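You operate a simulated robot arm through the tools that you are given. There is no shell and no other tool. Be economical: measure what you need, move in short steps, check, and stop when the job is done.

You are at the controls of a simulated robot arm. One attempt, no reset.

TASK
Refill the water jar to its black line and shut the jar lid.
Fine: mop up the spill with the black cloth, put it back; pour from the yellow jug; jug back. Set down upright: yellow jug. Where these are worked on the way, their far stop is far enough and under half their travel is too little: jar lid.

It is judged by the outcome, as a careful person would: the job done as asked, and still so three seconds after it is handed in. It fails if anything else is knocked over, pushed out of place, dropped, spilled or broken. A push-on lid holds only when it is set on centred and level and pressed home; a screw cap is set on level and turned clockwise until tight. Flat cloth is picked up by pressing the open fingertips on it (5 to 10 N) and closing them slowly along it; thin cloth reads only 2 to 8 mm in the jaws.

THE ROBOT
A 7-joint arm with a three-finger gripper, fixed in place. Base frame: the origin is at the foot of the arm, x ahead of it, y to its left, z up; the work surface is at about z = 780. Readings come in mm, rad, newtons and seconds.
Its first joint turns from -2.897 to 2.897 rad. Payload 2.69 kg.
The TCP is the grasp point between the finger pads, 30 mm short of the fingertips. In the tool frame z runs along the fingers and y along their closing line. Largest opening 128 mm; the body of the gripper starts 117 mm behind the TCP.
Orientation is told as [roll, pitch, yaw] about the base's x, y, z axes, in that order, counted from this pose: with the fingers straight down and closing along the base's y, the tool's x points along the base's -x, its y along +y and its z along -z.

THE INTERFACE
- The arm moves only by the tool servo_tool. Its argument "plan" is one flat list of numbers, 7 for each row, row after row: the shift along the tool's x, y, z in m, then the turn, a rotation vector about the tool's x, y, z in rad, then the gripper command, from -1 (shut) to 1 (fully open), values between in proportion. In form: [dx, dy, dz, wx, wy, wz, grip, dx, dy, dz, wx, wy, wz, grip, ...]. A call has 1 to 10 rows; each row is the pose to reach, as a shift and turn from the pose commanded when the call began, along the tool's axes at that moment. A row lasts 0.2 s, in which the tool goes at most 50 mm and 0.15 rad; a call with a longer step from one row to the next is refused whole, and so is a gripper value outside its range. A pose out of reach is approached as far as the arm can. The call stops where the force on the tool passes 90 N (or 10 N more than at its start, if that is more) or the arm is blocked; 0.2 s more then pass. The fingers move at their own pace and stop on an object; they squeeze with about 22 N. The grip force told is the motor's: it shows also when the fingers shut on nothing. Time passes only in rows, and 0.2 s behind the last, so rows that repeat a pose let the fingers close. It gives the time, the measured TCP pose, the force on the tool (base axes), the opening and the grip force at its end, in the units of the frame above (readings bear some noise), with the torque about the TCP (base axes, N m) and any sound that the robot's microphone picked up.
- Cameras (640 x 400 px; columns grow to the right, rows downward): "scene" is fixed at [49, -649.8, 1757.2]; the picture's right is [0.83, -0.56, 0.00], its down [-0.22, -0.32, -0.92] and it looks along [0.52, 0.76, -0.39] (base axes); focal length 360 px, centre (320, 200). "wrist" rides on the gripper at [58, 54, -131] in the tool frame; the picture's right is [-0.68, 0.74, 0.00], its down [-0.62, -0.57, -0.55] and it looks along [-0.40, -0.37, 0.84] (tool axes); focal length 234 px, centre (320, 200). There is no depth. A picture from a camera that has moved, and an enlarged one, comes with that camera's place and axes in the base frame and with its lens.
- snapshot(camera): a new picture of that camera. It takes no simulated time.
- raise_lower(by): slides the trunk up (or, below 0, down) by that many mm; the arm rides with it, the base frame stays. It gives what a move gives, with no picture.
- zoom(camera, box): a new picture of the part [left, top, right, bottom] of that camera's present view, enlarged. It takes no simulated time.
- job_done(): hands the job in; it is judged then, once.

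Go step by step. Nothing tells you positions but the pictures and the camera data: compare them with the known pose of the tool, close in by small moves and look again before you grip or let go. The budget is 120 turns and 64 pictures, counting those below and the enlarged ones. Unless the task says otherwise, let go and move clear before handing in, and close with one line.

The tools are called after ">>>" by a JSON object that holds its "name" and its "arguments". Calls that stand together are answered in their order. servo_tool: Moves the arm, as the interface text tells. Its arguments: {"type":"object","properties":{"plan":{"type":"array","items":{"type":"number"}}},"required":["plan"]} The other tools are called the same way: raise_lower (by) slides the trunk up or down; snapshot (camera) takes a picture; zoom (camera, box) takes an enlarged picture of a part of a camera's view; job_done () hands the job in.

At the start:

```text
time: 0.0
tcp_pos: [414.7, 561.5, 1627.2]
ee_rot: [0.001, 0.002, -0.001]
ft_force: [0.0, -0.5, -0.4]
torque: [0.0, -0.01, -0.02]
gripper_width: 128.2
grip_force: 0.0
trunk travel left (down, up): [-275.0, 75.0]
```

scene: 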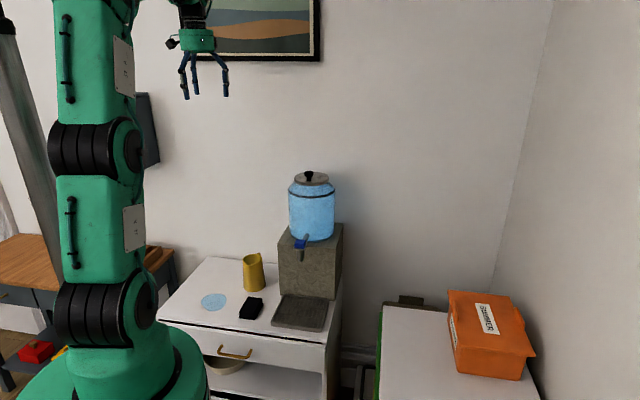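
wrist: 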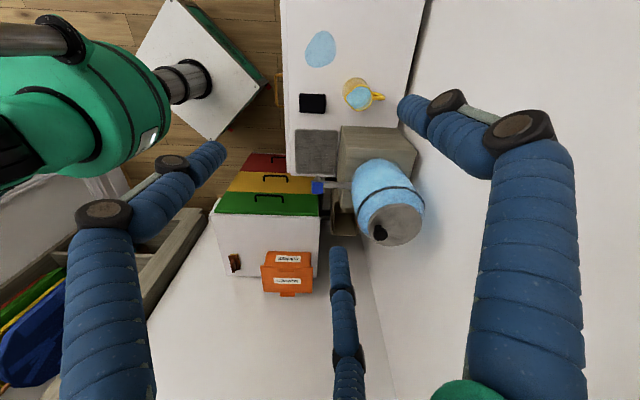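

I see a white cabinet with a puddle, a black cloth, the yellow jug, and a stone block with the water jar on it. I'll take enlarged views to locate each one.

>>> {"name": "zoom", "arguments": {"camera": "scene", "box": [260, 150, 360, 250]}}

>>> {"name": "zoom", "arguments": {"camera": "scene", "box": [150, 240, 350, 365]}}

>>> {"name": "zoom", "arguments": {"camera": "wrist", "box": [270, 0, 470, 260]}}

```text
4.00 times, centred on (310, 200) of scene
camera zoom: at [49.0, -649.8, 1757.2], right [0.83, -0.56, 0.0], down [-0.22, -0.32, -0.92], along [0.52, 0.76, -0.39], focal length 1439 px, centre (360, 200)
```

zoom: 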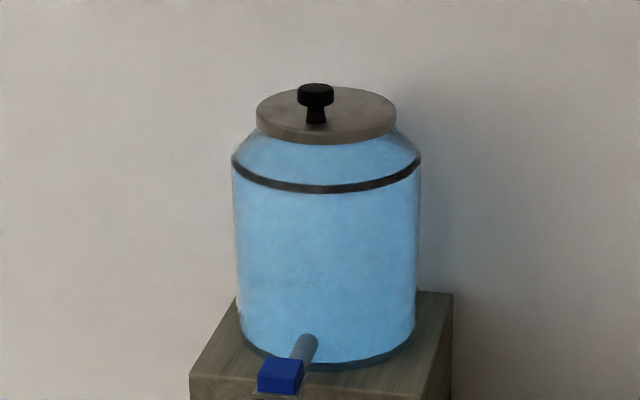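

```text
3.20 times, centred on (250, 302) of scene
camera zoom: at [49.0, -649.8, 1757.2], right [0.83, -0.56, 0.0], down [-0.22, -0.32, -0.92], along [0.52, 0.76, -0.39], focal length 1151 px, centre (544, -128)
```

zoom: 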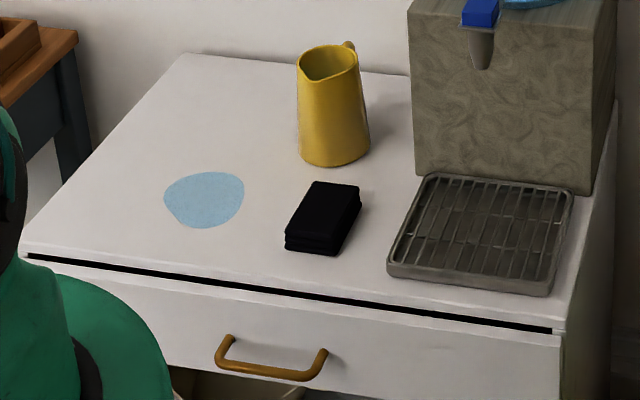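

```text
1.54 times, centred on (370, 130) of wrist
camera zoom: at [354.9, 615.0, 1758.0], right [0.68, 0.74, 0.0], down [0.62, -0.57, 0.55], along [0.4, -0.37, -0.84], focal length 360 px, centre (243, 308)
```

zoom: 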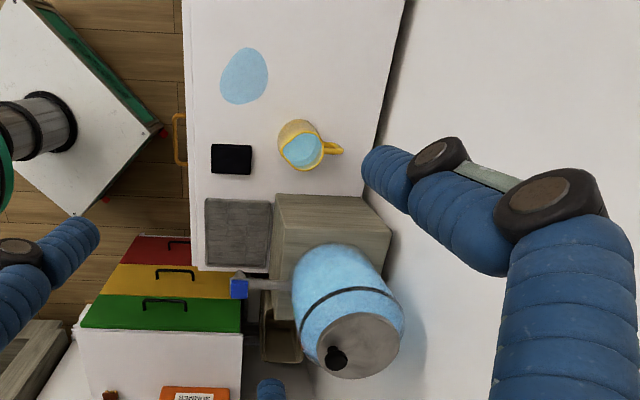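

The cabinet sits at about 45° to the base axes. The jar lid is near (789, 492, 1266), with its knob offset toward the robot, so it may be hinged at the back. I'll move the wrist camera nearer to check the lid and hinge.

>>> {"name": "servo_tool", "arguments": {"plan": [-0.033, -0.016, 0.025, 0, 0, 0, 1, -0.067, -0.032, 0.05, 0, 0, 0, 1, -0.1, -0.048, 0.075, 0, 0, 0, 1, -0.134, -0.064, 0.1, 0, 0, 0, 1, -0.168, -0.08, 0.126, 0, 0, 0, 1, -0.2, -0.096, 0.151, 0, 0, 0, 1, -0.235, -0.111, 0.177, 0, 0, 0, 1]}}

>>> {"name": "snapshot", "arguments": {"camera": "wrist"}}

>>> {"name": "snapshot", "arguments": {"camera": "scene"}}

```text
time: 1.6
tcp_pos: [651.5, 450.3, 1449.6]
ee_rot: [-0.001, 0.0, 0.001]
ft_force: [0.0, -0.5, 0.1]
torque: [-0.03, 0.02, 0.01]
gripper_width: 127.6
grip_force: 0.0
trunk travel left (down, up): [-275.0, 75.0]
```

```text
58 pictures are left
camera wrist: at [592.5, 504.3, 1580.3], right [0.68, 0.74, 0.0], down [0.62, -0.57, 0.55], along [0.4, -0.37, -0.84], focal length 234 px, centre (320, 200)
```

wrist: 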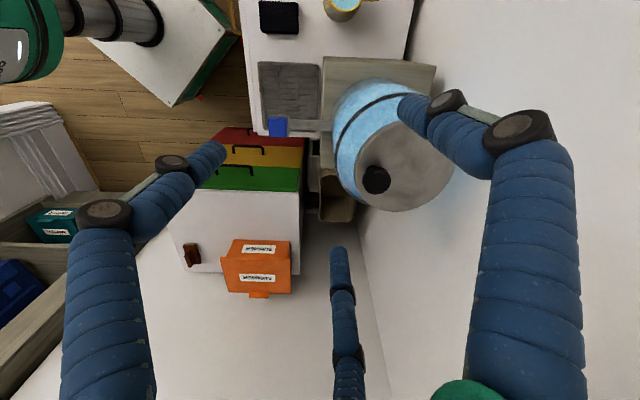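

```text
57 pictures are left
```

scene: 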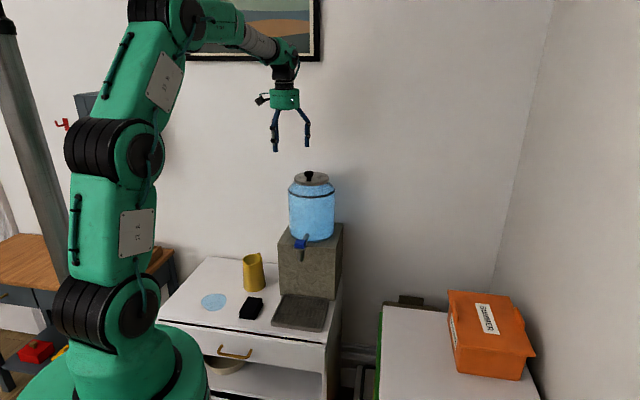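

The knob is near (755, 461) with its top at about z 1305, and the lid's rear edge is toward the wall, which fits a rear hinge. I'll go above the knob, turn the closing line parallel to the hinge, half close the gripper and look.

>>> {"name": "servo_tool", "arguments": {"plan": [-0.017, 0.002, 0.008, 0, 0, -0.14, 0, -0.034, 0.004, 0.016, 0, 0, -0.28, 0, -0.051, 0.006, 0.025, 0, 0, -0.42, 0, -0.068, 0.008, 0.033, 0, 0, -0.56, 0, -0.085, 0.01, 0.041, 0, 0, -0.7, 0, -0.103, 0.011, 0.05, 0, 0, -0.835, 0]}}

>>> {"name": "snapshot", "arguments": {"camera": "wrist"}}

>>> {"name": "zoom", "arguments": {"camera": "scene", "box": [240, 60, 380, 210]}}

```text
time: 3.0
tcp_pos: [753.3, 462.1, 1399.5]
ee_rot: [-0.001, 0.001, 0.838]
ft_force: [-0.9, 0.3, -0.4]
torque: [0.0, 0.0, -0.03]
gripper_width: 64.2
grip_force: 0.1
trunk travel left (down, up): [-275.0, 75.0]
```

```text
56 pictures are left
camera wrist: at [673.4, 454.0, 1530.0], right [-0.09, 1.0, 0.0], down [0.83, 0.08, 0.55], along [0.55, 0.05, -0.84], focal length 234 px, centre (320, 200)
```

wrist: 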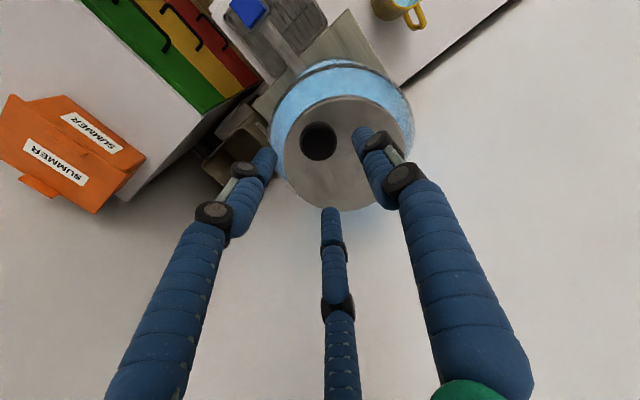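

```text
2.67 times, centred on (310, 135) of scene
camera zoom: at [49.0, -649.8, 1757.2], right [0.83, -0.56, 0.0], down [-0.22, -0.32, -0.92], along [0.52, 0.76, -0.39], focal length 959 px, centre (347, 373)
```

zoom: 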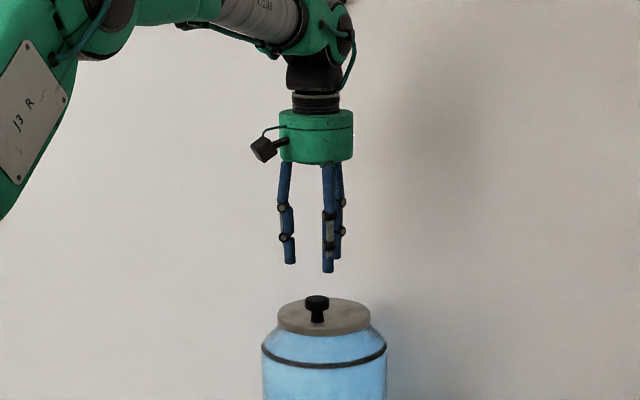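

It is a three-fingered hand, closing evenly about the TCP. The hand is over the knob (head about 36 mm wide, top z ≈ 1312, lid ≈ 1275), so I'll descend around the knob.

>>> {"name": "servo_tool", "arguments": {"plan": [0, 0, 0.03, 0, 0, 0, 0.1, 0, 0, 0.055, 0, 0, 0, 0.1, 0, 0, 0.07, 0, 0, 0, 0.1, 0, 0, 0.083, 0, 0, 0, 0.1]}}

>>> {"name": "zoom", "arguments": {"camera": "scene", "box": [270, 110, 350, 210]}}

>>> {"name": "zoom", "arguments": {"camera": "wrist", "box": [220, 80, 440, 280]}}

```text
time: 4.0
tcp_pos: [750.7, 462.7, 1315.6]
ee_rot: [0.001, -0.002, 0.836]
ft_force: [0.1, 0.7, 1.8]
torque: [0.06, -0.08, -0.04]
gripper_width: 70.8
grip_force: 0.1
trunk travel left (down, up): [-275.0, 75.0]
```

```text
4.00 times, centred on (310, 160) of scene
camera zoom: at [49.0, -649.8, 1757.2], right [0.83, -0.56, 0.0], down [-0.22, -0.32, -0.92], along [0.52, 0.76, -0.39], focal length 1439 px, centre (360, 360)
```

zoom: 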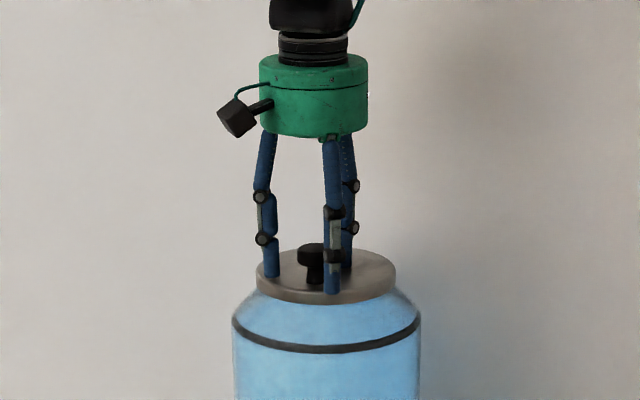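

```text
2.00 times, centred on (330, 180) of wrist
camera zoom: at [671.7, 454.5, 1447.8], right [-0.09, 1.0, 0.0], down [0.83, 0.08, 0.55], along [0.55, 0.05, -0.84], focal length 468 px, centre (300, 240)
```

zoom: 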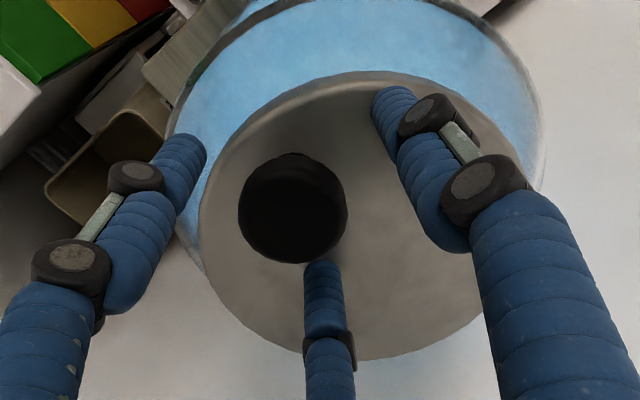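

The knob is centred between the fingers, so I'll close on it.

>>> {"name": "servo_tool", "arguments": {"plan": [0, 0, 0, 0, 0, 0, -0.2, 0, 0, 0, 0, 0, 0, -0.5, 0, 0, 0, 0, 0, 0, -1, 0, 0, 0, 0, 0, 0, -1]}}

>>> {"name": "zoom", "arguments": {"camera": "wrist", "box": [220, 80, 440, 280]}}

```text
time: 5.0
tcp_pos: [749.4, 460.3, 1318.7]
ee_rot: [0.0, 0.0, 0.835]
ft_force: [-11.6, -19.0, 13.3]
torque: [-0.21, 0.23, 0.04]
gripper_width: 34.2
grip_force: 45.6
trunk travel left (down, up): [-275.0, 75.0]
```

```text
2.00 times, centred on (330, 180) of wrist
camera zoom: at [670.0, 452.1, 1448.9], right [-0.09, 1.0, 0.0], down [0.83, 0.08, 0.55], along [0.55, 0.05, -0.84], focal length 468 px, centre (300, 240)
```

zoom: 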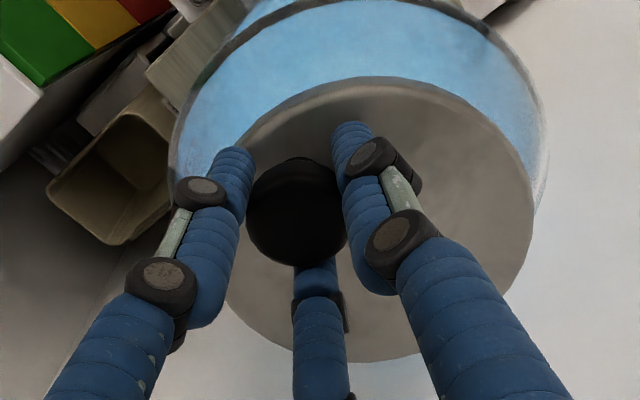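

The knob is held. I'll try a small lift along the expected hinge arc, about 0.2 rad with the hinge at the back.

>>> {"name": "servo_tool", "arguments": {"plan": [-0.003, 0, -0.006, 0, 0.05, 0, -1, -0.006, 0, -0.012, 0, 0.1, 0, -1, -0.0095, 0, -0.0175, 0, 0.15, 0, -1, -0.0128, 0, -0.0232, 0, 0.2, 0, -1]}}

>>> {"name": "zoom", "arguments": {"camera": "scene", "box": [270, 110, 350, 210]}}

```text
time: 6.0
tcp_pos: [757.2, 469.3, 1342.5]
ee_rot: [-0.002, 0.2, 0.834]
ft_force: [-22.3, -28.5, 10.5]
torque: [-0.37, 1.33, -0.3]
gripper_width: 34.6
grip_force: 44.6
trunk travel left (down, up): [-275.0, 75.0]
```

```text
4.00 times, centred on (310, 160) of scene
camera zoom: at [49.0, -649.8, 1757.2], right [0.83, -0.56, 0.0], down [-0.22, -0.32, -0.92], along [0.52, 0.76, -0.39], focal length 1439 px, centre (360, 360)
```

zoom: 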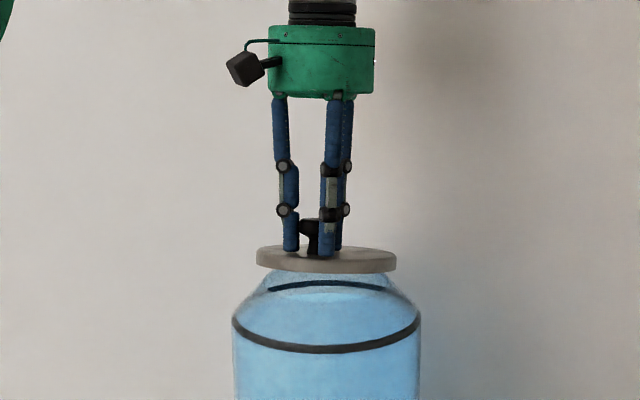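

The lid is hinged at the rear and is lifting. I'll continue along the arc and ease off the outward push.

>>> {"name": "servo_tool", "arguments": {"plan": [-0.0023, 0, -0.0085, 0, 0.075, 0, -1, -0.0057, 0, -0.017, 0, 0.15, 0, -1, -0.0112, 0, -0.0252, 0, 0.225, 0, -1, -0.0168, 0, -0.0329, 0, 0.3, 0, -1]}}

>>> {"name": "zoom", "arguments": {"camera": "scene", "box": [240, 60, 400, 210]}}

```text
time: 7.0
tcp_pos: [771.2, 482.2, 1364.1]
ee_rot: [0.0, 0.461, 0.835]
ft_force: [10.3, -15.6, 10.3]
torque: [0.12, -0.64, 0.15]
gripper_width: 34.3
grip_force: 44.7
out of reach, approached as far as the arm can: row 4
trunk travel left (down, up): [-275.0, 75.0]
```

```text
2.67 times, centred on (320, 135) of scene
camera zoom: at [49.0, -649.8, 1757.2], right [0.83, -0.56, 0.0], down [-0.22, -0.32, -0.92], along [0.52, 0.76, -0.39], focal length 959 px, centre (320, 373)
```

zoom: 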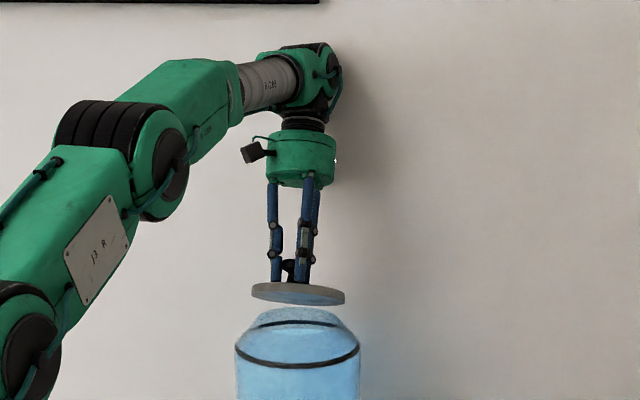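

The arm reaches its limit at 0.46 rad of tilt. I'll loosen the grip slightly so the knob is caged and can pivot, then keep moving along the arc while bringing the tool back toward vertical.

>>> {"name": "servo_tool", "arguments": {"plan": [-0.0015, 0, -0.005, 0, -0.03, 0, -0.45, -0.0032, 0, -0.01, 0, -0.055, 0, -0.42, -0.0064, 0, -0.0202, 0, -0.11, 0, -0.42, -0.0105, 0, -0.0285, 0, -0.16, 0, -0.42, -0.0148, 0, -0.0367, 0, -0.21, 0, -0.42]}}

>>> {"name": "zoom", "arguments": {"camera": "scene", "box": [240, 60, 400, 210]}}

```text
time: 8.2
tcp_pos: [791.1, 505.1, 1391.4]
ee_rot: [0.0, 0.286, 0.834]
ft_force: [-1.0, -11.2, 10.5]
torque: [-0.41, 0.13, 0.08]
gripper_width: 45.8
grip_force: 6.8
out of reach, approached as far as the arm can: row 1, 2
trunk travel left (down, up): [-275.0, 75.0]
```

```text
2.67 times, centred on (320, 135) of scene
camera zoom: at [49.0, -649.8, 1757.2], right [0.83, -0.56, 0.0], down [-0.22, -0.32, -0.92], along [0.52, 0.76, -0.39], focal length 959 px, centre (320, 373)
```

zoom: 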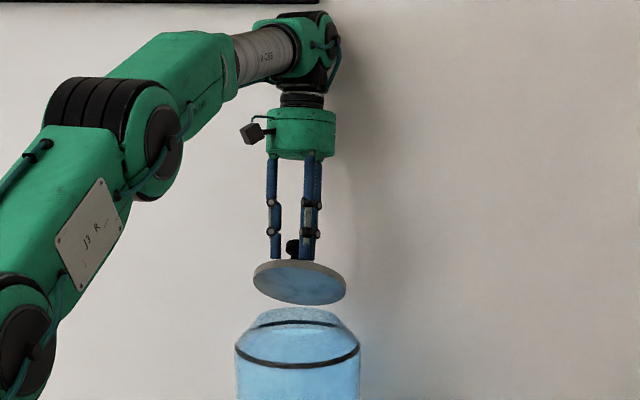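

The caged knob is carrying the lid up, now at about 0.75 rad. I'll continue toward upright.

>>> {"name": "servo_tool", "arguments": {"plan": [-0.0066, 0, -0.0063, 0, -0.07, 0, -0.32, -0.0132, 0, -0.0126, 0, -0.136, 0, -0.32, -0.0206, 0, -0.0177, 0, -0.186, 0, -0.32, -0.0281, 0, -0.0228, 0, -0.236, 0, -0.32, -0.0363, 0, -0.0266, 0, -0.286, 0, -0.32, -0.0445, 0, -0.0303, 0, -0.336, 0, -0.32]}}

>>> {"name": "zoom", "arguments": {"camera": "scene", "box": [240, 60, 400, 210]}}

```text
time: 9.6
tcp_pos: [827.3, 539.3, 1404.7]
ee_rot: [0.0, -0.049, 0.833]
ft_force: [23.6, -28.0, 28.0]
torque: [-1.46, -0.73, 0.68]
gripper_width: 62.2
grip_force: 12.3
trunk travel left (down, up): [-275.0, 75.0]
```

```text
2.67 times, centred on (320, 135) of scene
camera zoom: at [49.0, -649.8, 1757.2], right [0.83, -0.56, 0.0], down [-0.22, -0.32, -0.92], along [0.52, 0.76, -0.39], focal length 959 px, centre (320, 373)
```

zoom: 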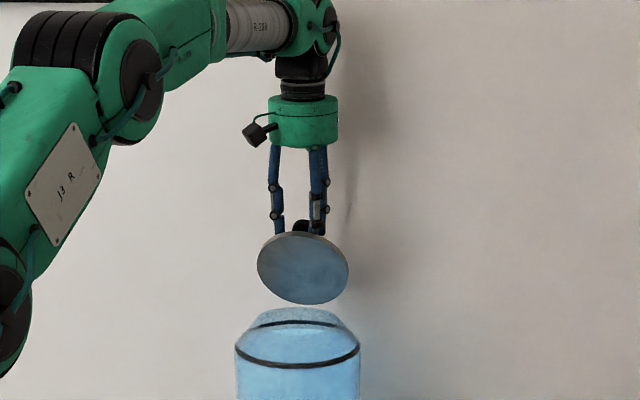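

The lid is at roughly 1.2 rad. A finger is between the knob head and the plate, so I'll keep pulling outward with a wider opening and a little higher.

>>> {"name": "servo_tool", "arguments": {"plan": [-0.003, 0, -0.005, 0, -0.02, 0, -0.05, -0.012, 0, -0.0045, 0, -0.05, 0, -0.05, -0.0226, 0, -0.0035, 0, -0.09, 0, -0.05, -0.033, 0, -0.002, 0, -0.14, 0, -0.05, -0.0426, 0, 0.0006, 0, -0.18, 0, -0.05]}}

>>> {"name": "zoom", "arguments": {"camera": "scene", "box": [260, 80, 380, 200]}}

>>> {"name": "snapshot", "arguments": {"camera": "wrist"}}

```text
time: 10.8
tcp_pos: [852.1, 573.7, 1408.0]
ee_rot: [0.002, -0.225, 0.834]
ft_force: [-14.0, -23.0, 9.2]
torque: [-2.4, 1.92, -0.38]
gripper_width: 73.9
grip_force: 7.5
trunk travel left (down, up): [-275.0, 75.0]
```

```text
3.33 times, centred on (320, 140) of scene
camera zoom: at [49.0, -649.8, 1757.2], right [0.83, -0.56, 0.0], down [-0.22, -0.32, -0.92], along [0.52, 0.76, -0.39], focal length 1199 px, centre (320, 400)
```

zoom: 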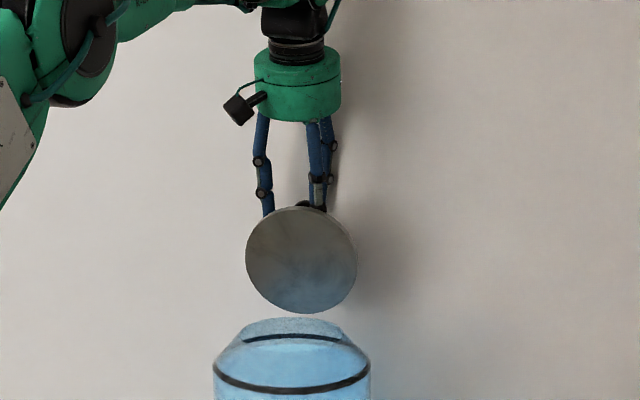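

```text
46 pictures are left
camera wrist: at [754.2, 545.0, 1522.7], right [-0.1, 0.98, 0.15], down [0.74, -0.03, 0.67], along [0.66, 0.18, -0.73], focal length 234 px, centre (320, 200)
```

wrist: 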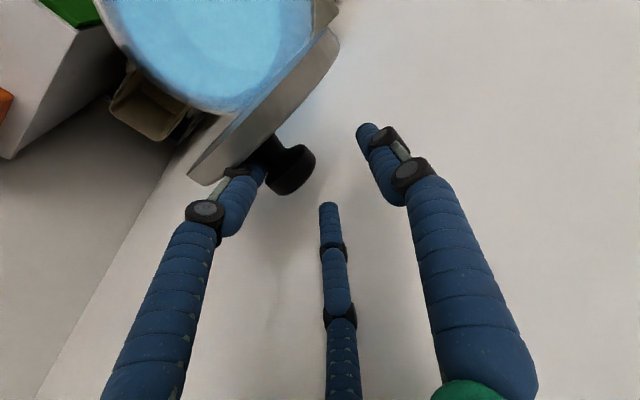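

The lid is nearly upright, with the robot-side finger hooked behind the knob. I'll pull a little further to find out whether this is the stop.

>>> {"name": "servo_tool", "arguments": {"plan": [-0.006, 0, 0.001, 0, -0.02, 0, -0.05, -0.012, 0, 0.002, 0, -0.04, 0, -0.05]}}

>>> {"name": "zoom", "arguments": {"camera": "scene", "box": [260, 80, 380, 200]}}

```text
time: 11.4
tcp_pos: [853.1, 573.8, 1408.3]
ee_rot: [0.004, -0.244, 0.831]
ft_force: [-42.0, -35.0, 19.1]
torque: [-3.58, 2.29, -0.87]
gripper_width: 75.3
grip_force: 7.4
trunk travel left (down, up): [-275.0, 75.0]
stopped in row 2: the force on the tool passed its limit at 92 N (the readings are from after the stop); the commanded pose is now the measured one
```

```text
3.33 times, centred on (320, 140) of scene
camera zoom: at [49.0, -649.8, 1757.2], right [0.83, -0.56, 0.0], down [-0.22, -0.32, -0.92], along [0.52, 0.76, -0.39], focal length 1199 px, centre (320, 400)
```

zoom: 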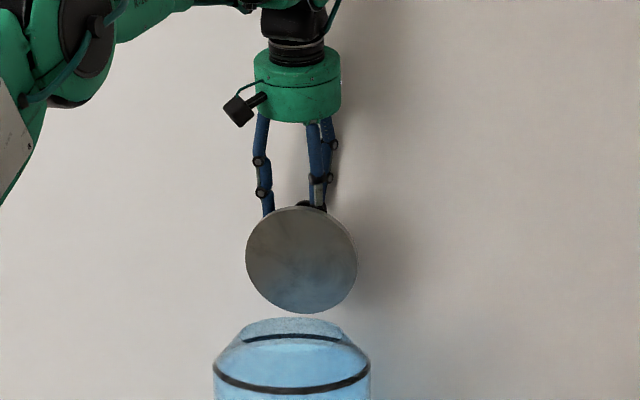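

The force limit tripped with the lid upright, so this is the far stop. I'll ease off the pull, then lift straight up clear of the knob.

>>> {"name": "servo_tool", "arguments": {"plan": [0.004, 0, -0.001, 0, 0, 0, -0.05, 0.0015, 0, -0.0107, 0, 0, 0, -0.05, -0.002, 0, -0.0247, 0, 0, 0, -0.05, -0.0068, 0, -0.0441, 0, 0, 0, -0.05, -0.013, 0, -0.0689, 0, 0, 0, -0.05, -0.016, 0, -0.084, 0, 0, 0, -0.05]}}

>>> {"name": "zoom", "arguments": {"camera": "scene", "box": [260, 80, 380, 200]}}

```text
time: 12.3
tcp_pos: [852.4, 570.8, 1407.6]
ee_rot: [0.012, -0.21, 0.83]
ft_force: [-11.5, -10.6, -3.0]
torque: [-1.69, 0.33, -0.4]
gripper_width: 69.3
grip_force: 4.6
trunk travel left (down, up): [-275.0, 75.0]
stopped in row 4: the force on the tool passed its limit at 97 N (the readings are from after the stop); the commanded pose is now the measured one
```

```text
3.33 times, centred on (320, 140) of scene
camera zoom: at [49.0, -649.8, 1757.2], right [0.83, -0.56, 0.0], down [-0.22, -0.32, -0.92], along [0.52, 0.76, -0.39], focal length 1199 px, centre (320, 400)
```

zoom: 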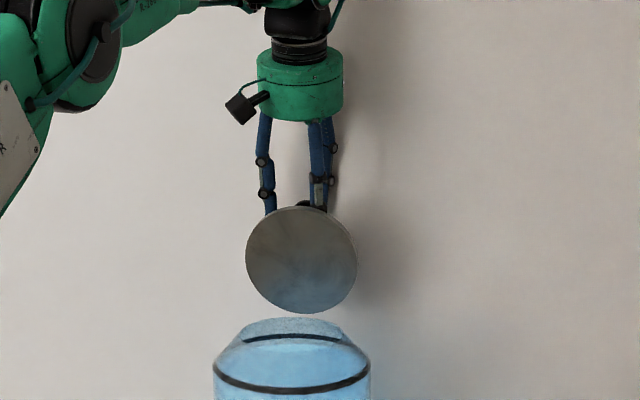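

Lifting is blocked, so a finger is jammed at the knob. I'll look closely from the wrist.

>>> {"name": "zoom", "arguments": {"camera": "wrist", "box": [170, 70, 410, 260]}}

```text
2.11 times, centred on (290, 165) of wrist
camera zoom: at [756.7, 544.6, 1523.6], right [-0.1, 0.98, 0.15], down [0.75, -0.03, 0.66], along [0.65, 0.18, -0.74], focal length 493 px, centre (383, 274)
```

zoom: 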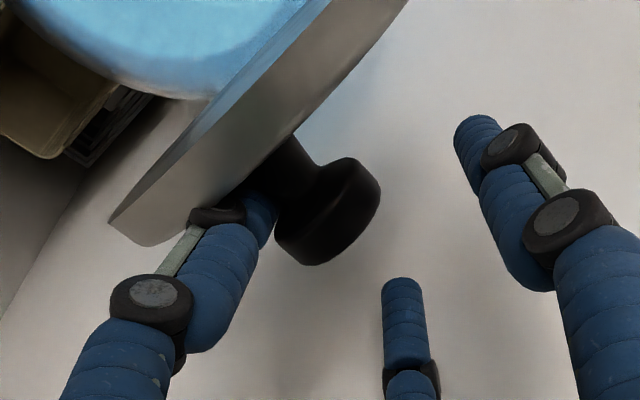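

The finger sits in the gap beside the stem and leans with the tool, so lifting vertically wedges it. I'll match the opening to relax the squeeze and withdraw along the finger's own axis.

>>> {"name": "servo_tool", "arguments": {"plan": [0.001, 0, 0, 0, 0, 0, 0.12, 0.001, 0, 0, 0, 0, 0, 0.12, 0.001, 0, -0.01, 0, 0, 0, 0.12, 0.001, 0, -0.02, 0, 0, 0, 0.12]}}

>>> {"name": "zoom", "arguments": {"camera": "wrist", "box": [170, 70, 410, 260]}}

```text
time: 13.3
tcp_pos: [850.9, 570.4, 1433.4]
ee_rot: [0.009, -0.222, 0.831]
ft_force: [0.1, -2.4, 0.7]
torque: [0.13, 0.13, 0.07]
gripper_width: 73.2
grip_force: 0.0
trunk travel left (down, up): [-275.0, 75.0]
```

```text
2.11 times, centred on (290, 165) of wrist
camera zoom: at [753.7, 542.0, 1548.1], right [-0.1, 0.98, 0.15], down [0.75, -0.03, 0.67], along [0.66, 0.18, -0.73], focal length 493 px, centre (383, 274)
```

zoom: 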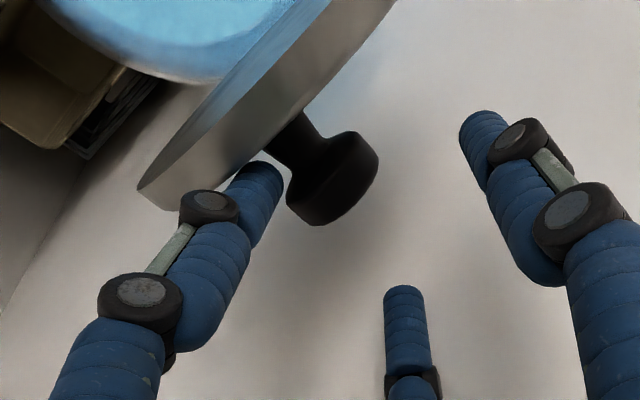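

It's free and the lid stayed up. I'll withdraw the rest of the way.

>>> {"name": "servo_tool", "arguments": {"plan": [-0.001, 0, -0.015, 0, 0, 0, 0.12, -0.002, 0, -0.03, 0, 0, 0, 0.12, -0.002, 0, -0.06, 0, 0, 0, 0.12, -0.002, 0, -0.1, 0, 0, 0, 0.12]}}

>>> {"name": "snapshot", "arguments": {"camera": "wrist"}}

>>> {"name": "zoom", "arguments": {"camera": "scene", "box": [260, 100, 360, 250]}}

```text
time: 14.3
tcp_pos: [836.9, 553.6, 1528.2]
ee_rot: [0.011, -0.217, 0.831]
ft_force: [-0.4, -0.9, 0.5]
torque: [0.03, -0.04, 0.0]
gripper_width: 71.7
grip_force: 0.0
trunk travel left (down, up): [-275.0, 75.0]
```

```text
41 pictures are left
camera wrist: at [740.4, 525.7, 1643.0], right [-0.1, 0.98, 0.15], down [0.75, -0.03, 0.66], along [0.66, 0.18, -0.73], focal length 234 px, centre (320, 200)
```

wrist: 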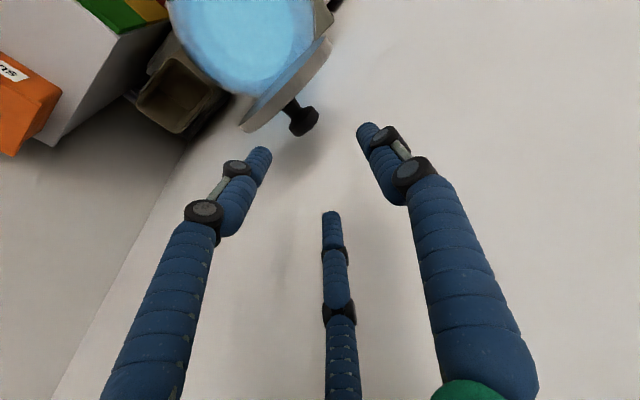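

```text
2.67 times, centred on (310, 175) of scene
camera zoom: at [49.0, -649.8, 1757.2], right [0.83, -0.56, 0.0], down [-0.22, -0.32, -0.92], along [0.52, 0.76, -0.39], focal length 959 px, centre (347, 267)
```

zoom: 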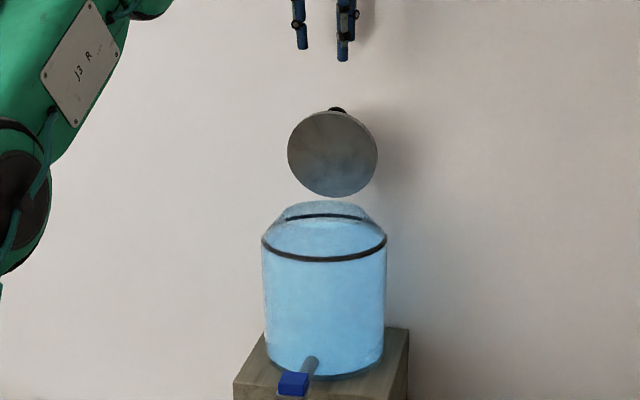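

The lid is parked open on its own. I'll back off toward the robot and look down into the jar for the water level.

>>> {"name": "servo_tool", "arguments": {"plan": [0.038, -0.001, -0.001, 0, 0.06, 0, 0.5, 0.076, -0.002, -0.002, 0, 0.11, 0, 1, 0.114, -0.003, -0.003, 0, 0.17, 0, 1, 0.152, -0.005, -0.005, 0, 0.217, 0, 1]}}

>>> {"name": "zoom", "arguments": {"camera": "wrist", "box": [240, 60, 440, 230]}}

```text
time: 15.3
tcp_pos: [739.6, 439.8, 1499.5]
ee_rot: [0.01, 0.0, 0.832]
ft_force: [-1.1, -0.6, 0.6]
torque: [0.05, -0.04, -0.01]
gripper_width: 127.9
grip_force: 0.0
trunk travel left (down, up): [-275.0, 75.0]
```

```text
2.35 times, centred on (340, 145) of wrist
camera zoom: at [660.6, 430.9, 1631.4], right [-0.09, 1.0, 0.01], down [0.84, 0.07, 0.54], along [0.54, 0.05, -0.84], focal length 551 px, centre (273, 329)
```

zoom: 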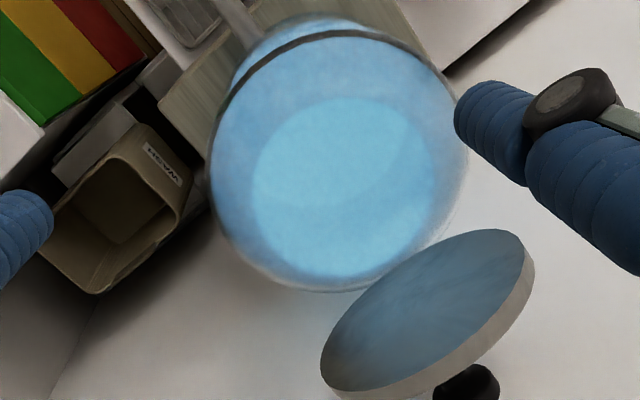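

The lid is clear and I can see into the jar, but the water level is unclear. I'll enlarge the scene view of the jar.

>>> {"name": "zoom", "arguments": {"camera": "scene", "box": [284, 170, 340, 220]}}

>>> {"name": "zoom", "arguments": {"camera": "wrist", "box": [300, 60, 410, 170]}}

```text
8.00 times, centred on (312, 195) of scene
camera zoom: at [49.0, -649.8, 1757.2], right [0.83, -0.56, 0.0], down [-0.22, -0.32, -0.92], along [0.52, 0.76, -0.39], focal length 2877 px, centre (384, 240)
```

zoom: 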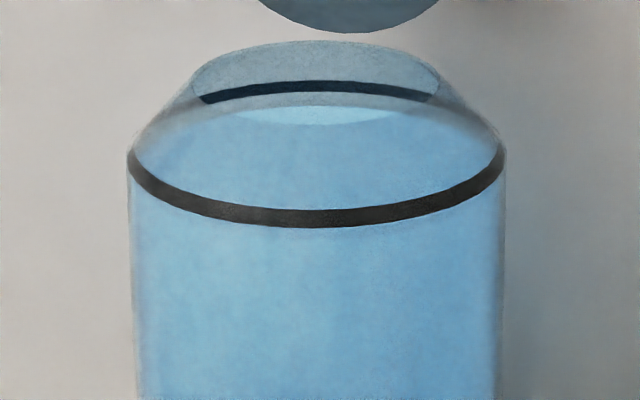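

```text
3.64 times, centred on (355, 115) of wrist
camera zoom: at [660.6, 430.9, 1631.4], right [-0.09, 1.0, 0.01], down [0.84, 0.07, 0.54], along [0.54, 0.05, -0.84], focal length 852 px, centre (193, 509)
```

zoom: 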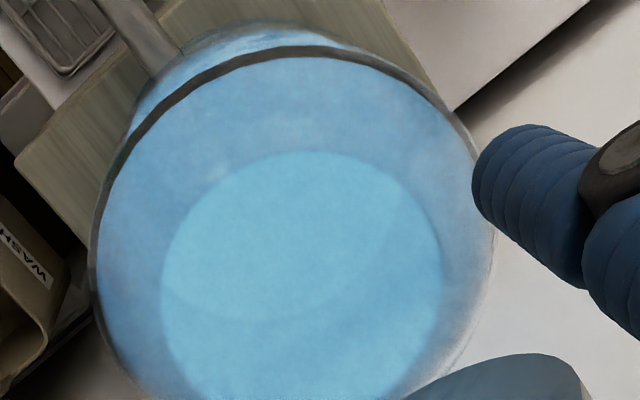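

The water surface looks about 10 mm below the black line, so it needs topping up while I watch the level. Now I'll move above the jug to measure it.

>>> {"name": "servo_tool", "arguments": {"plan": [0, 0.0253, 0.04, 0, 0, 0, 1, 0, 0.0506, 0.08, 0, 0, 0, 1, 0, 0.0759, 0.12, 0, 0, 0, 1, 0, 0.1012, 0.16, 0, 0, 0, 1, 0, 0.1265, 0.2, 0, 0, 0, 1, 0, 0.1518, 0.24, 0, 0, 0, 1, 0, 0.1771, 0.28, 0, 0, 0, 1, 0, 0.2024, 0.32, 0, 0, 0, 1, 0, 0.2277, 0.36, 0, 0, 0, 1, 0, 0.253, 0.4, 0, 0, 0, 1]}}

>>> {"name": "snapshot", "arguments": {"camera": "wrist"}}

>>> {"name": "zoom", "arguments": {"camera": "scene", "box": [210, 170, 330, 310]}}

```text
time: 17.5
tcp_pos: [550.9, 616.4, 1102.1]
ee_rot: [0.01, -0.001, 0.832]
ft_force: [0.2, -0.4, 0.3]
torque: [-0.03, 0.01, -0.01]
gripper_width: 127.6
grip_force: 0.1
trunk travel left (down, up): [-275.0, 75.0]
```

```text
36 pictures are left
camera wrist: at [471.8, 608.5, 1234.0], right [-0.09, 1.0, 0.01], down [0.84, 0.07, 0.54], along [0.54, 0.05, -0.84], focal length 234 px, centre (320, 200)
```

wrist: 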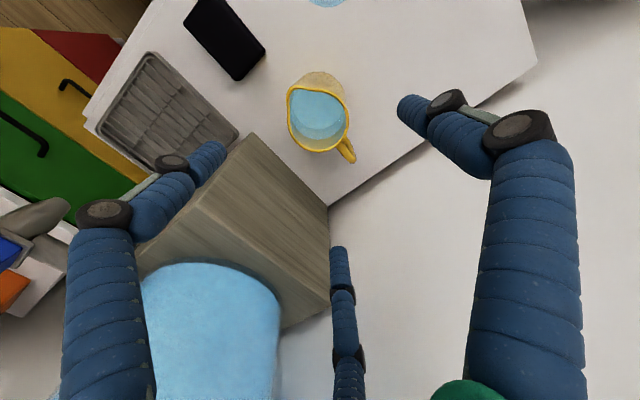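

```text
2.86 times, centred on (270, 240) of scene
camera zoom: at [49.0, -649.8, 1757.2], right [0.83, -0.56, 0.0], down [-0.22, -0.32, -0.92], along [0.52, 0.76, -0.39], focal length 1028 px, centre (463, 86)
```

zoom: 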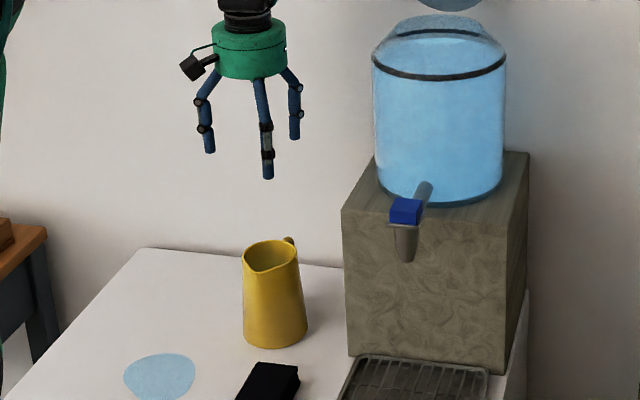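

The jug is centred at about (551, 614), rim z ≈ 912, with the spout at 226° and the handle at 46°. The present yaw keeps all three fingers clear of both, so I'll descend around it.

>>> {"name": "servo_tool", "arguments": {"plan": [0, 0, 0.045, 0, 0, 0, 1, 0, 0, 0.09, 0, 0, 0, 1, 0, 0, 0.13, 0, 0, 0, 1, 0, 0, 0.155, 0, 0, 0, 1]}}

>>> {"name": "snapshot", "arguments": {"camera": "wrist"}}

```text
time: 18.5
tcp_pos: [549.7, 614.2, 950.0]
ee_rot: [0.011, 0.0, 0.832]
ft_force: [-0.5, 0.0, 0.1]
torque: [0.0, 0.01, -0.02]
gripper_width: 127.8
grip_force: 0.1
trunk travel left (down, up): [-275.0, 75.0]
```

```text
34 pictures are left
camera wrist: at [470.5, 605.2, 1080.3], right [-0.09, 1.0, 0.01], down [0.84, 0.07, 0.54], along [0.54, 0.06, -0.84], focal length 234 px, centre (320, 200)
```

wrist: 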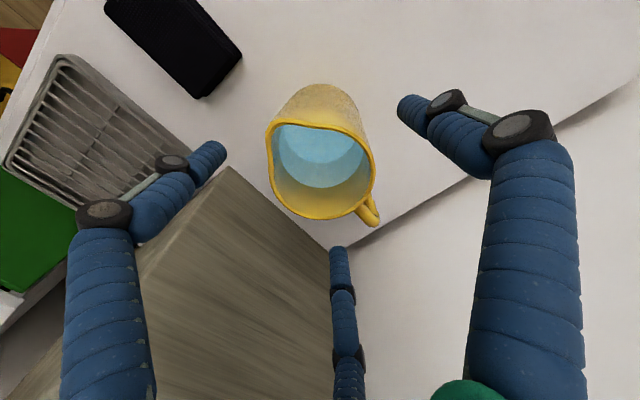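

Centring is good and the stone block is well clear. I'll go down to z 862 and close.

>>> {"name": "servo_tool", "arguments": {"plan": [0, 0, 0.03, 0, 0, 0, 1, 0, 0, 0.06, 0, 0, 0, 1, 0, 0, 0.08, 0, 0, 0, 1, 0, 0, 0.088, 0, 0, 0, 1, 0, 0, 0.088, 0, 0, 0, 0.6]}}

>>> {"name": "snapshot", "arguments": {"camera": "wrist"}}

```text
time: 19.7
tcp_pos: [546.9, 615.7, 858.2]
ee_rot: [0.011, 0.002, 0.834]
ft_force: [0.8, -0.2, -0.1]
torque: [-0.03, -0.02, 0.03]
gripper_width: 102.3
grip_force: 0.1
trunk travel left (down, up): [-275.0, 75.0]
```

```text
33 pictures are left
camera wrist: at [468.6, 607.4, 989.4], right [-0.09, 1.0, 0.01], down [0.84, 0.07, 0.54], along [0.54, 0.05, -0.84], focal length 234 px, centre (320, 200)
```

wrist: 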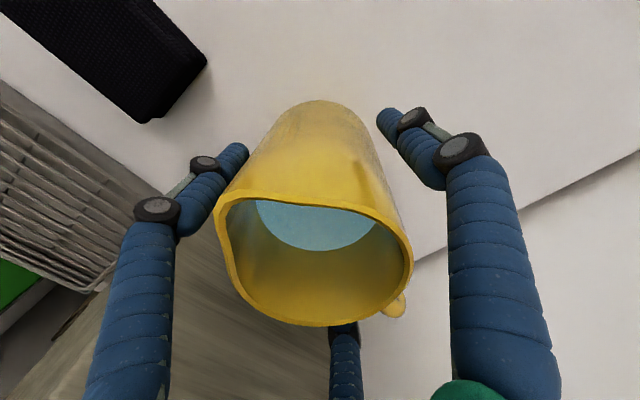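

All three fingers surround the body and miss the handle and spout. I'll close slowly.

>>> {"name": "servo_tool", "arguments": {"plan": [0, 0, 0, 0, 0, 0, 0.45, 0, 0, 0, 0, 0, 0, 0.3, 0, 0, 0, 0, 0, 0, -0.2, 0, 0, 0, 0, 0, 0, -1, 0, 0, 0, 0, 0, 0, -1]}}

>>> {"name": "zoom", "arguments": {"camera": "scene", "box": [210, 200, 310, 310]}}

```text
time: 20.9
tcp_pos: [547.1, 615.9, 859.3]
ee_rot: [0.011, 0.0, 0.833]
ft_force: [3.4, 1.6, 7.0]
torque: [0.03, -0.09, 0.2]
gripper_width: 88.1
grip_force: 22.2
trunk travel left (down, up): [-275.0, 75.0]
```

```text
3.64 times, centred on (260, 255) of scene
camera zoom: at [49.0, -649.8, 1757.2], right [0.83, -0.56, 0.0], down [-0.22, -0.32, -0.92], along [0.52, 0.76, -0.39], focal length 1308 px, centre (538, 0)
```

zoom: 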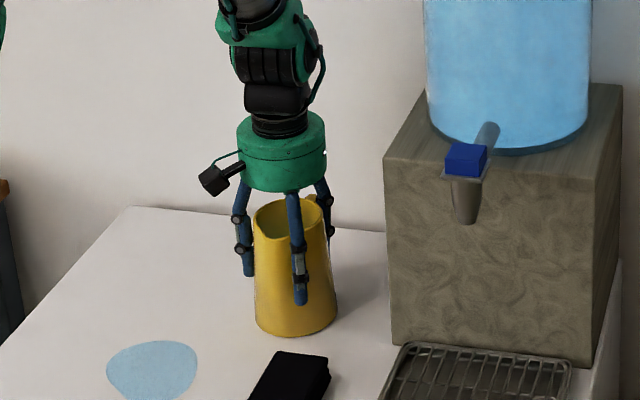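

The jug is gripped at 88 mm. Its return pose is TCP (547, 616, 859), yaw 0.833. I'll lift gently and check.

>>> {"name": "servo_tool", "arguments": {"plan": [0, 0, -0.01, 0, 0, 0, -1, 0, 0, -0.03, 0, 0, 0, -1, 0, 0, -0.06, 0, 0, 0, -1, 0, 0, -0.1, 0, 0, 0, -1, 0, 0, -0.1, 0, 0, 0, -1]}}

>>> {"name": "snapshot", "arguments": {"camera": "wrist"}}

```text
time: 22.1
tcp_pos: [549.0, 617.3, 957.2]
ee_rot: [0.011, 0.0, 0.832]
ft_force: [-0.2, -0.6, -7.0]
torque: [0.0, 0.02, -0.01]
gripper_width: 88.0
grip_force: 21.8
trunk travel left (down, up): [-275.0, 75.0]
```

```text
31 pictures are left
camera wrist: at [470.0, 609.1, 1088.9], right [-0.09, 1.0, 0.01], down [0.84, 0.07, 0.54], along [0.54, 0.05, -0.84], focal length 234 px, centre (320, 200)
```

wrist: 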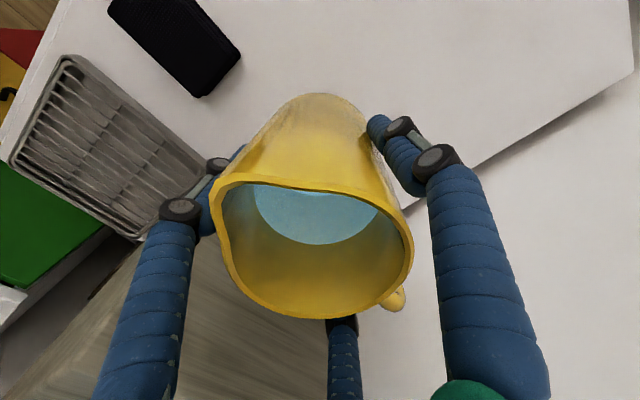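

The jug weighs about 7 N and hangs upright. I'll raise it straight up.

>>> {"name": "servo_tool", "arguments": {"plan": [0, 0, -0.02, 0, 0, 0, -1, 0, 0, -0.055, 0, 0, 0, -1, 0, 0, -0.1, 0, 0, 0, -1, 0, 0, -0.15, 0, 0, 0, -1, 0, 0, -0.2, 0, 0, 0, -1, 0, 0, -0.25, 0, 0, 0, -1, 0, 0, -0.3, 0, 0, 0, -1, 0, 0, -0.35, 0, 0, 0, -1, 0, 0, -0.4, 0, 0, 0, -1, 0, 0, -0.43, 0, 0, 0, -1]}}

```text
time: 24.3
tcp_pos: [550.4, 612.6, 1387.9]
ee_rot: [0.01, 0.001, 0.835]
ft_force: [-0.1, 0.6, -8.3]
torque: [0.0, 0.03, 0.02]
gripper_width: 88.0
grip_force: 22.3
trunk travel left (down, up): [-275.0, 75.0]
```

Now I'll yaw the jug so its spout will point to the right across the jar, while edging closer.

>>> {"name": "servo_tool", "arguments": {"plan": [0, -0.004, -0.002, 0, 0, -0.1, -1, -0.002, -0.012, -0.004, 0, 0, -0.24, -1, -0.004, -0.02, -0.006, 0, 0, -0.38, -1, -0.006, -0.03, -0.008, 0, 0, -0.52, -1, -0.008, -0.04, -0.01, 0, 0, -0.66, -1, -0.01, -0.05, -0.012, 0, 0, -0.8, -1, -0.012, -0.058, -0.014, 0, 0, -0.94, -1, -0.014, -0.066, -0.016, 0, 0, -1.08, -1, -0.016, -0.074, -0.018, 0, 0, -1.22, -1, -0.0174, -0.0788, -0.02, 0, 0, -1.36, -1]}}

>>> {"name": "snapshot", "arguments": {"camera": "scene"}}

```text
time: 26.5
tcp_pos: [623.5, 573.0, 1406.2]
ee_rot: [0.005, -0.01, 2.195]
ft_force: [-1.1, -0.6, -7.1]
torque: [-0.08, -0.02, -0.03]
gripper_width: 87.9
grip_force: 21.8
trunk travel left (down, up): [-275.0, 75.0]
```

```text
30 pictures are left
```

scene: 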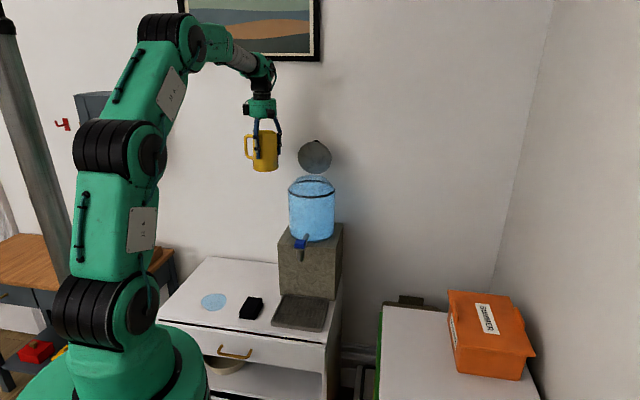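

The spout now points along 306° in the base frame. I'll move to the jar's left side at a safe height, then tilt to about 40°, below the pouring angle.

>>> {"name": "servo_tool", "arguments": {"plan": [0.015, -0.014, 0, 0, 0, 0, -1, 0.04, -0.038, 0, 0, 0, 0, -1, 0.06, -0.058, 0.002, 0, 0, 0, -1, 0.068, -0.065, 0.004, 0, -0.06, 0, -1, 0.068, -0.065, 0.008, 0, -0.18, 0, -1, 0.068, -0.065, 0.012, 0, -0.3, 0, -1, 0.068, -0.065, 0.016, 0, -0.42, 0, -1, 0.068, -0.065, 0.02, 0, -0.53, 0, -1, 0.068, -0.065, 0.028, 0, -0.62, 0, -1, 0.068, -0.065, 0.036, 0, -0.68, 0, -1]}}

>>> {"name": "zoom", "arguments": {"camera": "scene", "box": [240, 110, 360, 230]}}

>>> {"name": "snapshot", "arguments": {"camera": "wrist"}}

```text
time: 28.7
tcp_pos: [716.0, 553.9, 1368.6]
ee_rot: [0.003, -0.691, 2.188]
ft_force: [0.0, 0.2, -7.5]
torque: [-0.13, -0.05, 0.01]
gripper_width: 87.4
grip_force: 21.8
trunk travel left (down, up): [-275.0, 75.0]
```

```text
3.33 times, centred on (300, 170) of scene
camera zoom: at [49.0, -649.8, 1757.2], right [0.83, -0.56, 0.0], down [-0.22, -0.32, -0.92], along [0.52, 0.76, -0.39], focal length 1199 px, centre (387, 300)
```

zoom: 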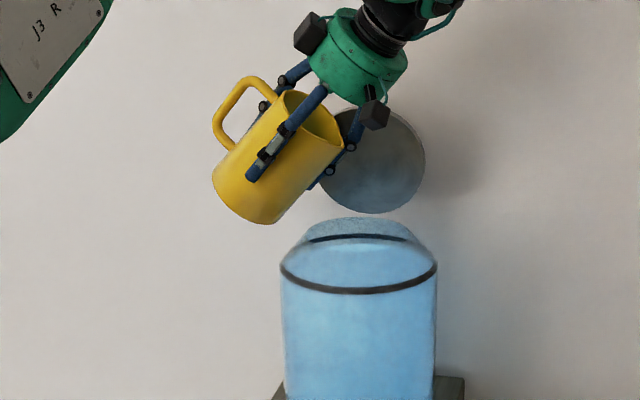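

```text
28 pictures are left
camera wrist: at [746.8, 418.8, 1432.9], right [-0.9, 0.0, 0.43], down [0.39, 0.43, 0.81], along [-0.19, 0.9, -0.39], focal length 234 px, centre (320, 200)
```

wrist: 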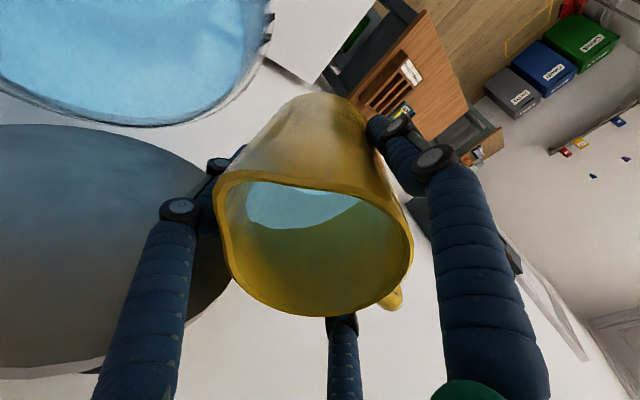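

The spout is over the mouth with clearance all round. I'll lower by 34 mm and tilt to about 49°.

>>> {"name": "servo_tool", "arguments": {"plan": [0.007, 0, 0.009, 0, 0, 0, -1, 0.015, 0, 0.018, 0, -0.03, 0, -1, 0.0216, 0, 0.0262, 0, -0.07, 0, -1, 0.0216, 0, 0.0262, 0, -0.12, 0, -1, 0.0216, 0, 0.0262, 0, -0.16, 0, -1, 0.0216, 0, 0.0262, 0, -0.16, 0, -1]}}

>>> {"name": "zoom", "arguments": {"camera": "scene", "box": [270, 140, 350, 220]}}

```text
time: 30.1
tcp_pos: [716.1, 555.2, 1335.9]
ee_rot: [0.007, -0.85, 2.189]
ft_force: [0.8, 0.0, -7.0]
torque: [-0.13, -0.06, -0.03]
gripper_width: 87.9
grip_force: 21.7
trunk travel left (down, up): [-275.0, 75.0]
```

```text
5.00 times, centred on (310, 180) of scene
camera zoom: at [49.0, -649.8, 1757.2], right [0.83, -0.56, 0.0], down [-0.22, -0.32, -0.92], along [0.52, 0.76, -0.39], focal length 1798 px, centre (370, 300)
```

zoom: 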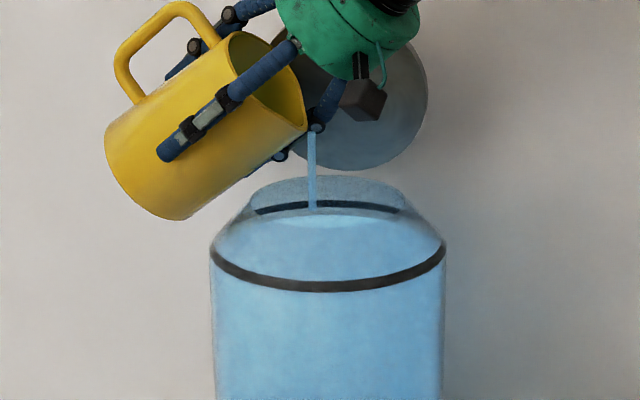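

Water is flowing neatly into the mouth. I'll tilt a little further, hold, and check the level.

>>> {"name": "servo_tool", "arguments": {"plan": [0, 0, 0, 0, -0.05, 0, -1, 0, 0, 0, 0, -0.05, 0, -1, 0, 0, 0, 0, -0.05, 0, -1, 0, 0, 0, 0, -0.05, 0, -1, 0, 0, 0, 0, -0.05, 0, -1]}}

>>> {"name": "zoom", "arguments": {"camera": "scene", "box": [284, 170, 340, 220]}}

```text
time: 31.3
tcp_pos: [714.9, 554.8, 1336.4]
ee_rot: [0.005, -0.899, 2.188]
ft_force: [0.4, 0.2, -6.8]
torque: [-0.16, -0.11, 0.01]
gripper_width: 87.4
grip_force: 22.3
trunk travel left (down, up): [-275.0, 75.0]
```

```text
8.00 times, centred on (312, 195) of scene
camera zoom: at [49.0, -649.8, 1757.2], right [0.83, -0.56, 0.0], down [-0.22, -0.32, -0.92], along [0.52, 0.76, -0.39], focal length 2877 px, centre (384, 240)
```

zoom: 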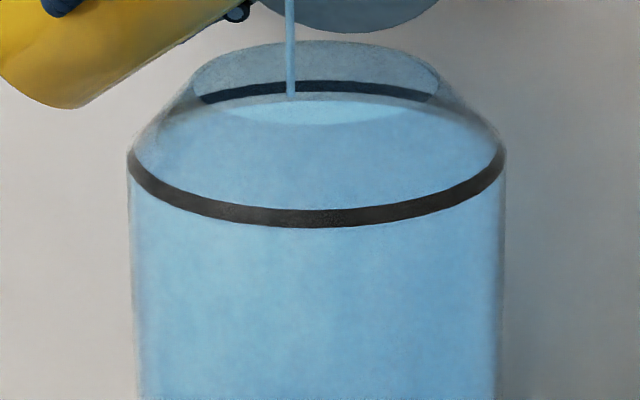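

The rear edge of the water is now about at the bottom of the black line. I'll continue in a small step.

>>> {"name": "servo_tool", "arguments": {"plan": [0, 0, 0, 0, -0.03, 0, -1, 0, 0, 0, 0, -0.03, 0, -1, 0, 0, 0, 0, -0.03, 0, -1]}}

>>> {"name": "zoom", "arguments": {"camera": "scene", "box": [298, 170, 330, 200]}}

```text
time: 32.1
tcp_pos: [716.7, 554.7, 1336.3]
ee_rot: [0.005, -0.93, 2.189]
ft_force: [-0.8, -0.4, -6.6]
torque: [-0.13, -0.07, 0.01]
gripper_width: 87.7
grip_force: 22.1
trunk travel left (down, up): [-275.0, 75.0]
```

```text
13.33 times, centred on (314, 185) of scene
camera zoom: at [49.0, -649.8, 1757.2], right [0.83, -0.56, 0.0], down [-0.22, -0.32, -0.92], along [0.52, 0.76, -0.39], focal length 4796 px, centre (400, 400)
```

zoom: 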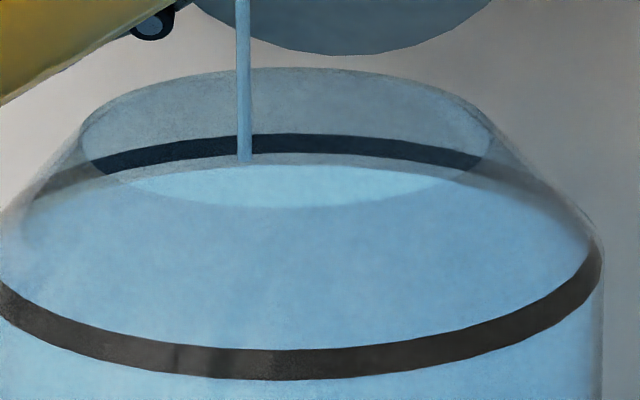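

There is clearly a gap: the water edge is about 4 mm below the line's bottom, 7 mm below its centre. I'll keep pouring.

>>> {"name": "servo_tool", "arguments": {"plan": [0, 0, 0, 0, -0.04, 0, -1, 0, 0, 0, 0, -0.08, 0, -1, 0, 0, 0, 0, -0.08, 0, -1, 0, 0, 0, 0, -0.08, 0, -1, 0, 0, 0, 0, -0.08, 0, -1]}}

>>> {"name": "zoom", "arguments": {"camera": "scene", "box": [298, 170, 330, 200]}}

```text
time: 33.3
tcp_pos: [716.0, 556.1, 1335.3]
ee_rot: [0.009, -1.011, 2.186]
ft_force: [-0.4, -0.3, -5.0]
torque: [-0.14, -0.05, -0.01]
gripper_width: 87.8
grip_force: 22.2
trunk travel left (down, up): [-275.0, 75.0]
```

```text
13.33 times, centred on (314, 185) of scene
camera zoom: at [49.0, -649.8, 1757.2], right [0.83, -0.56, 0.0], down [-0.22, -0.32, -0.92], along [0.52, 0.76, -0.39], focal length 4796 px, centre (400, 400)
```

zoom: 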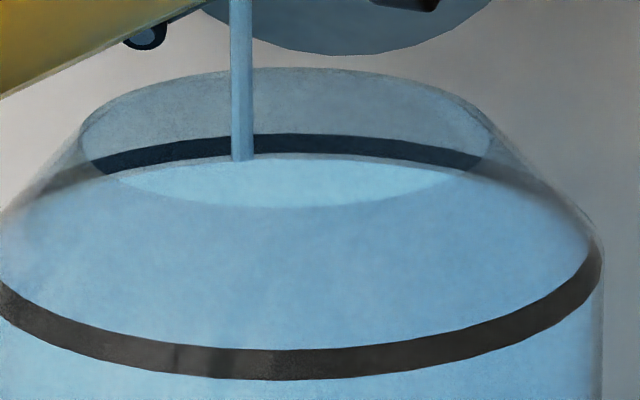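

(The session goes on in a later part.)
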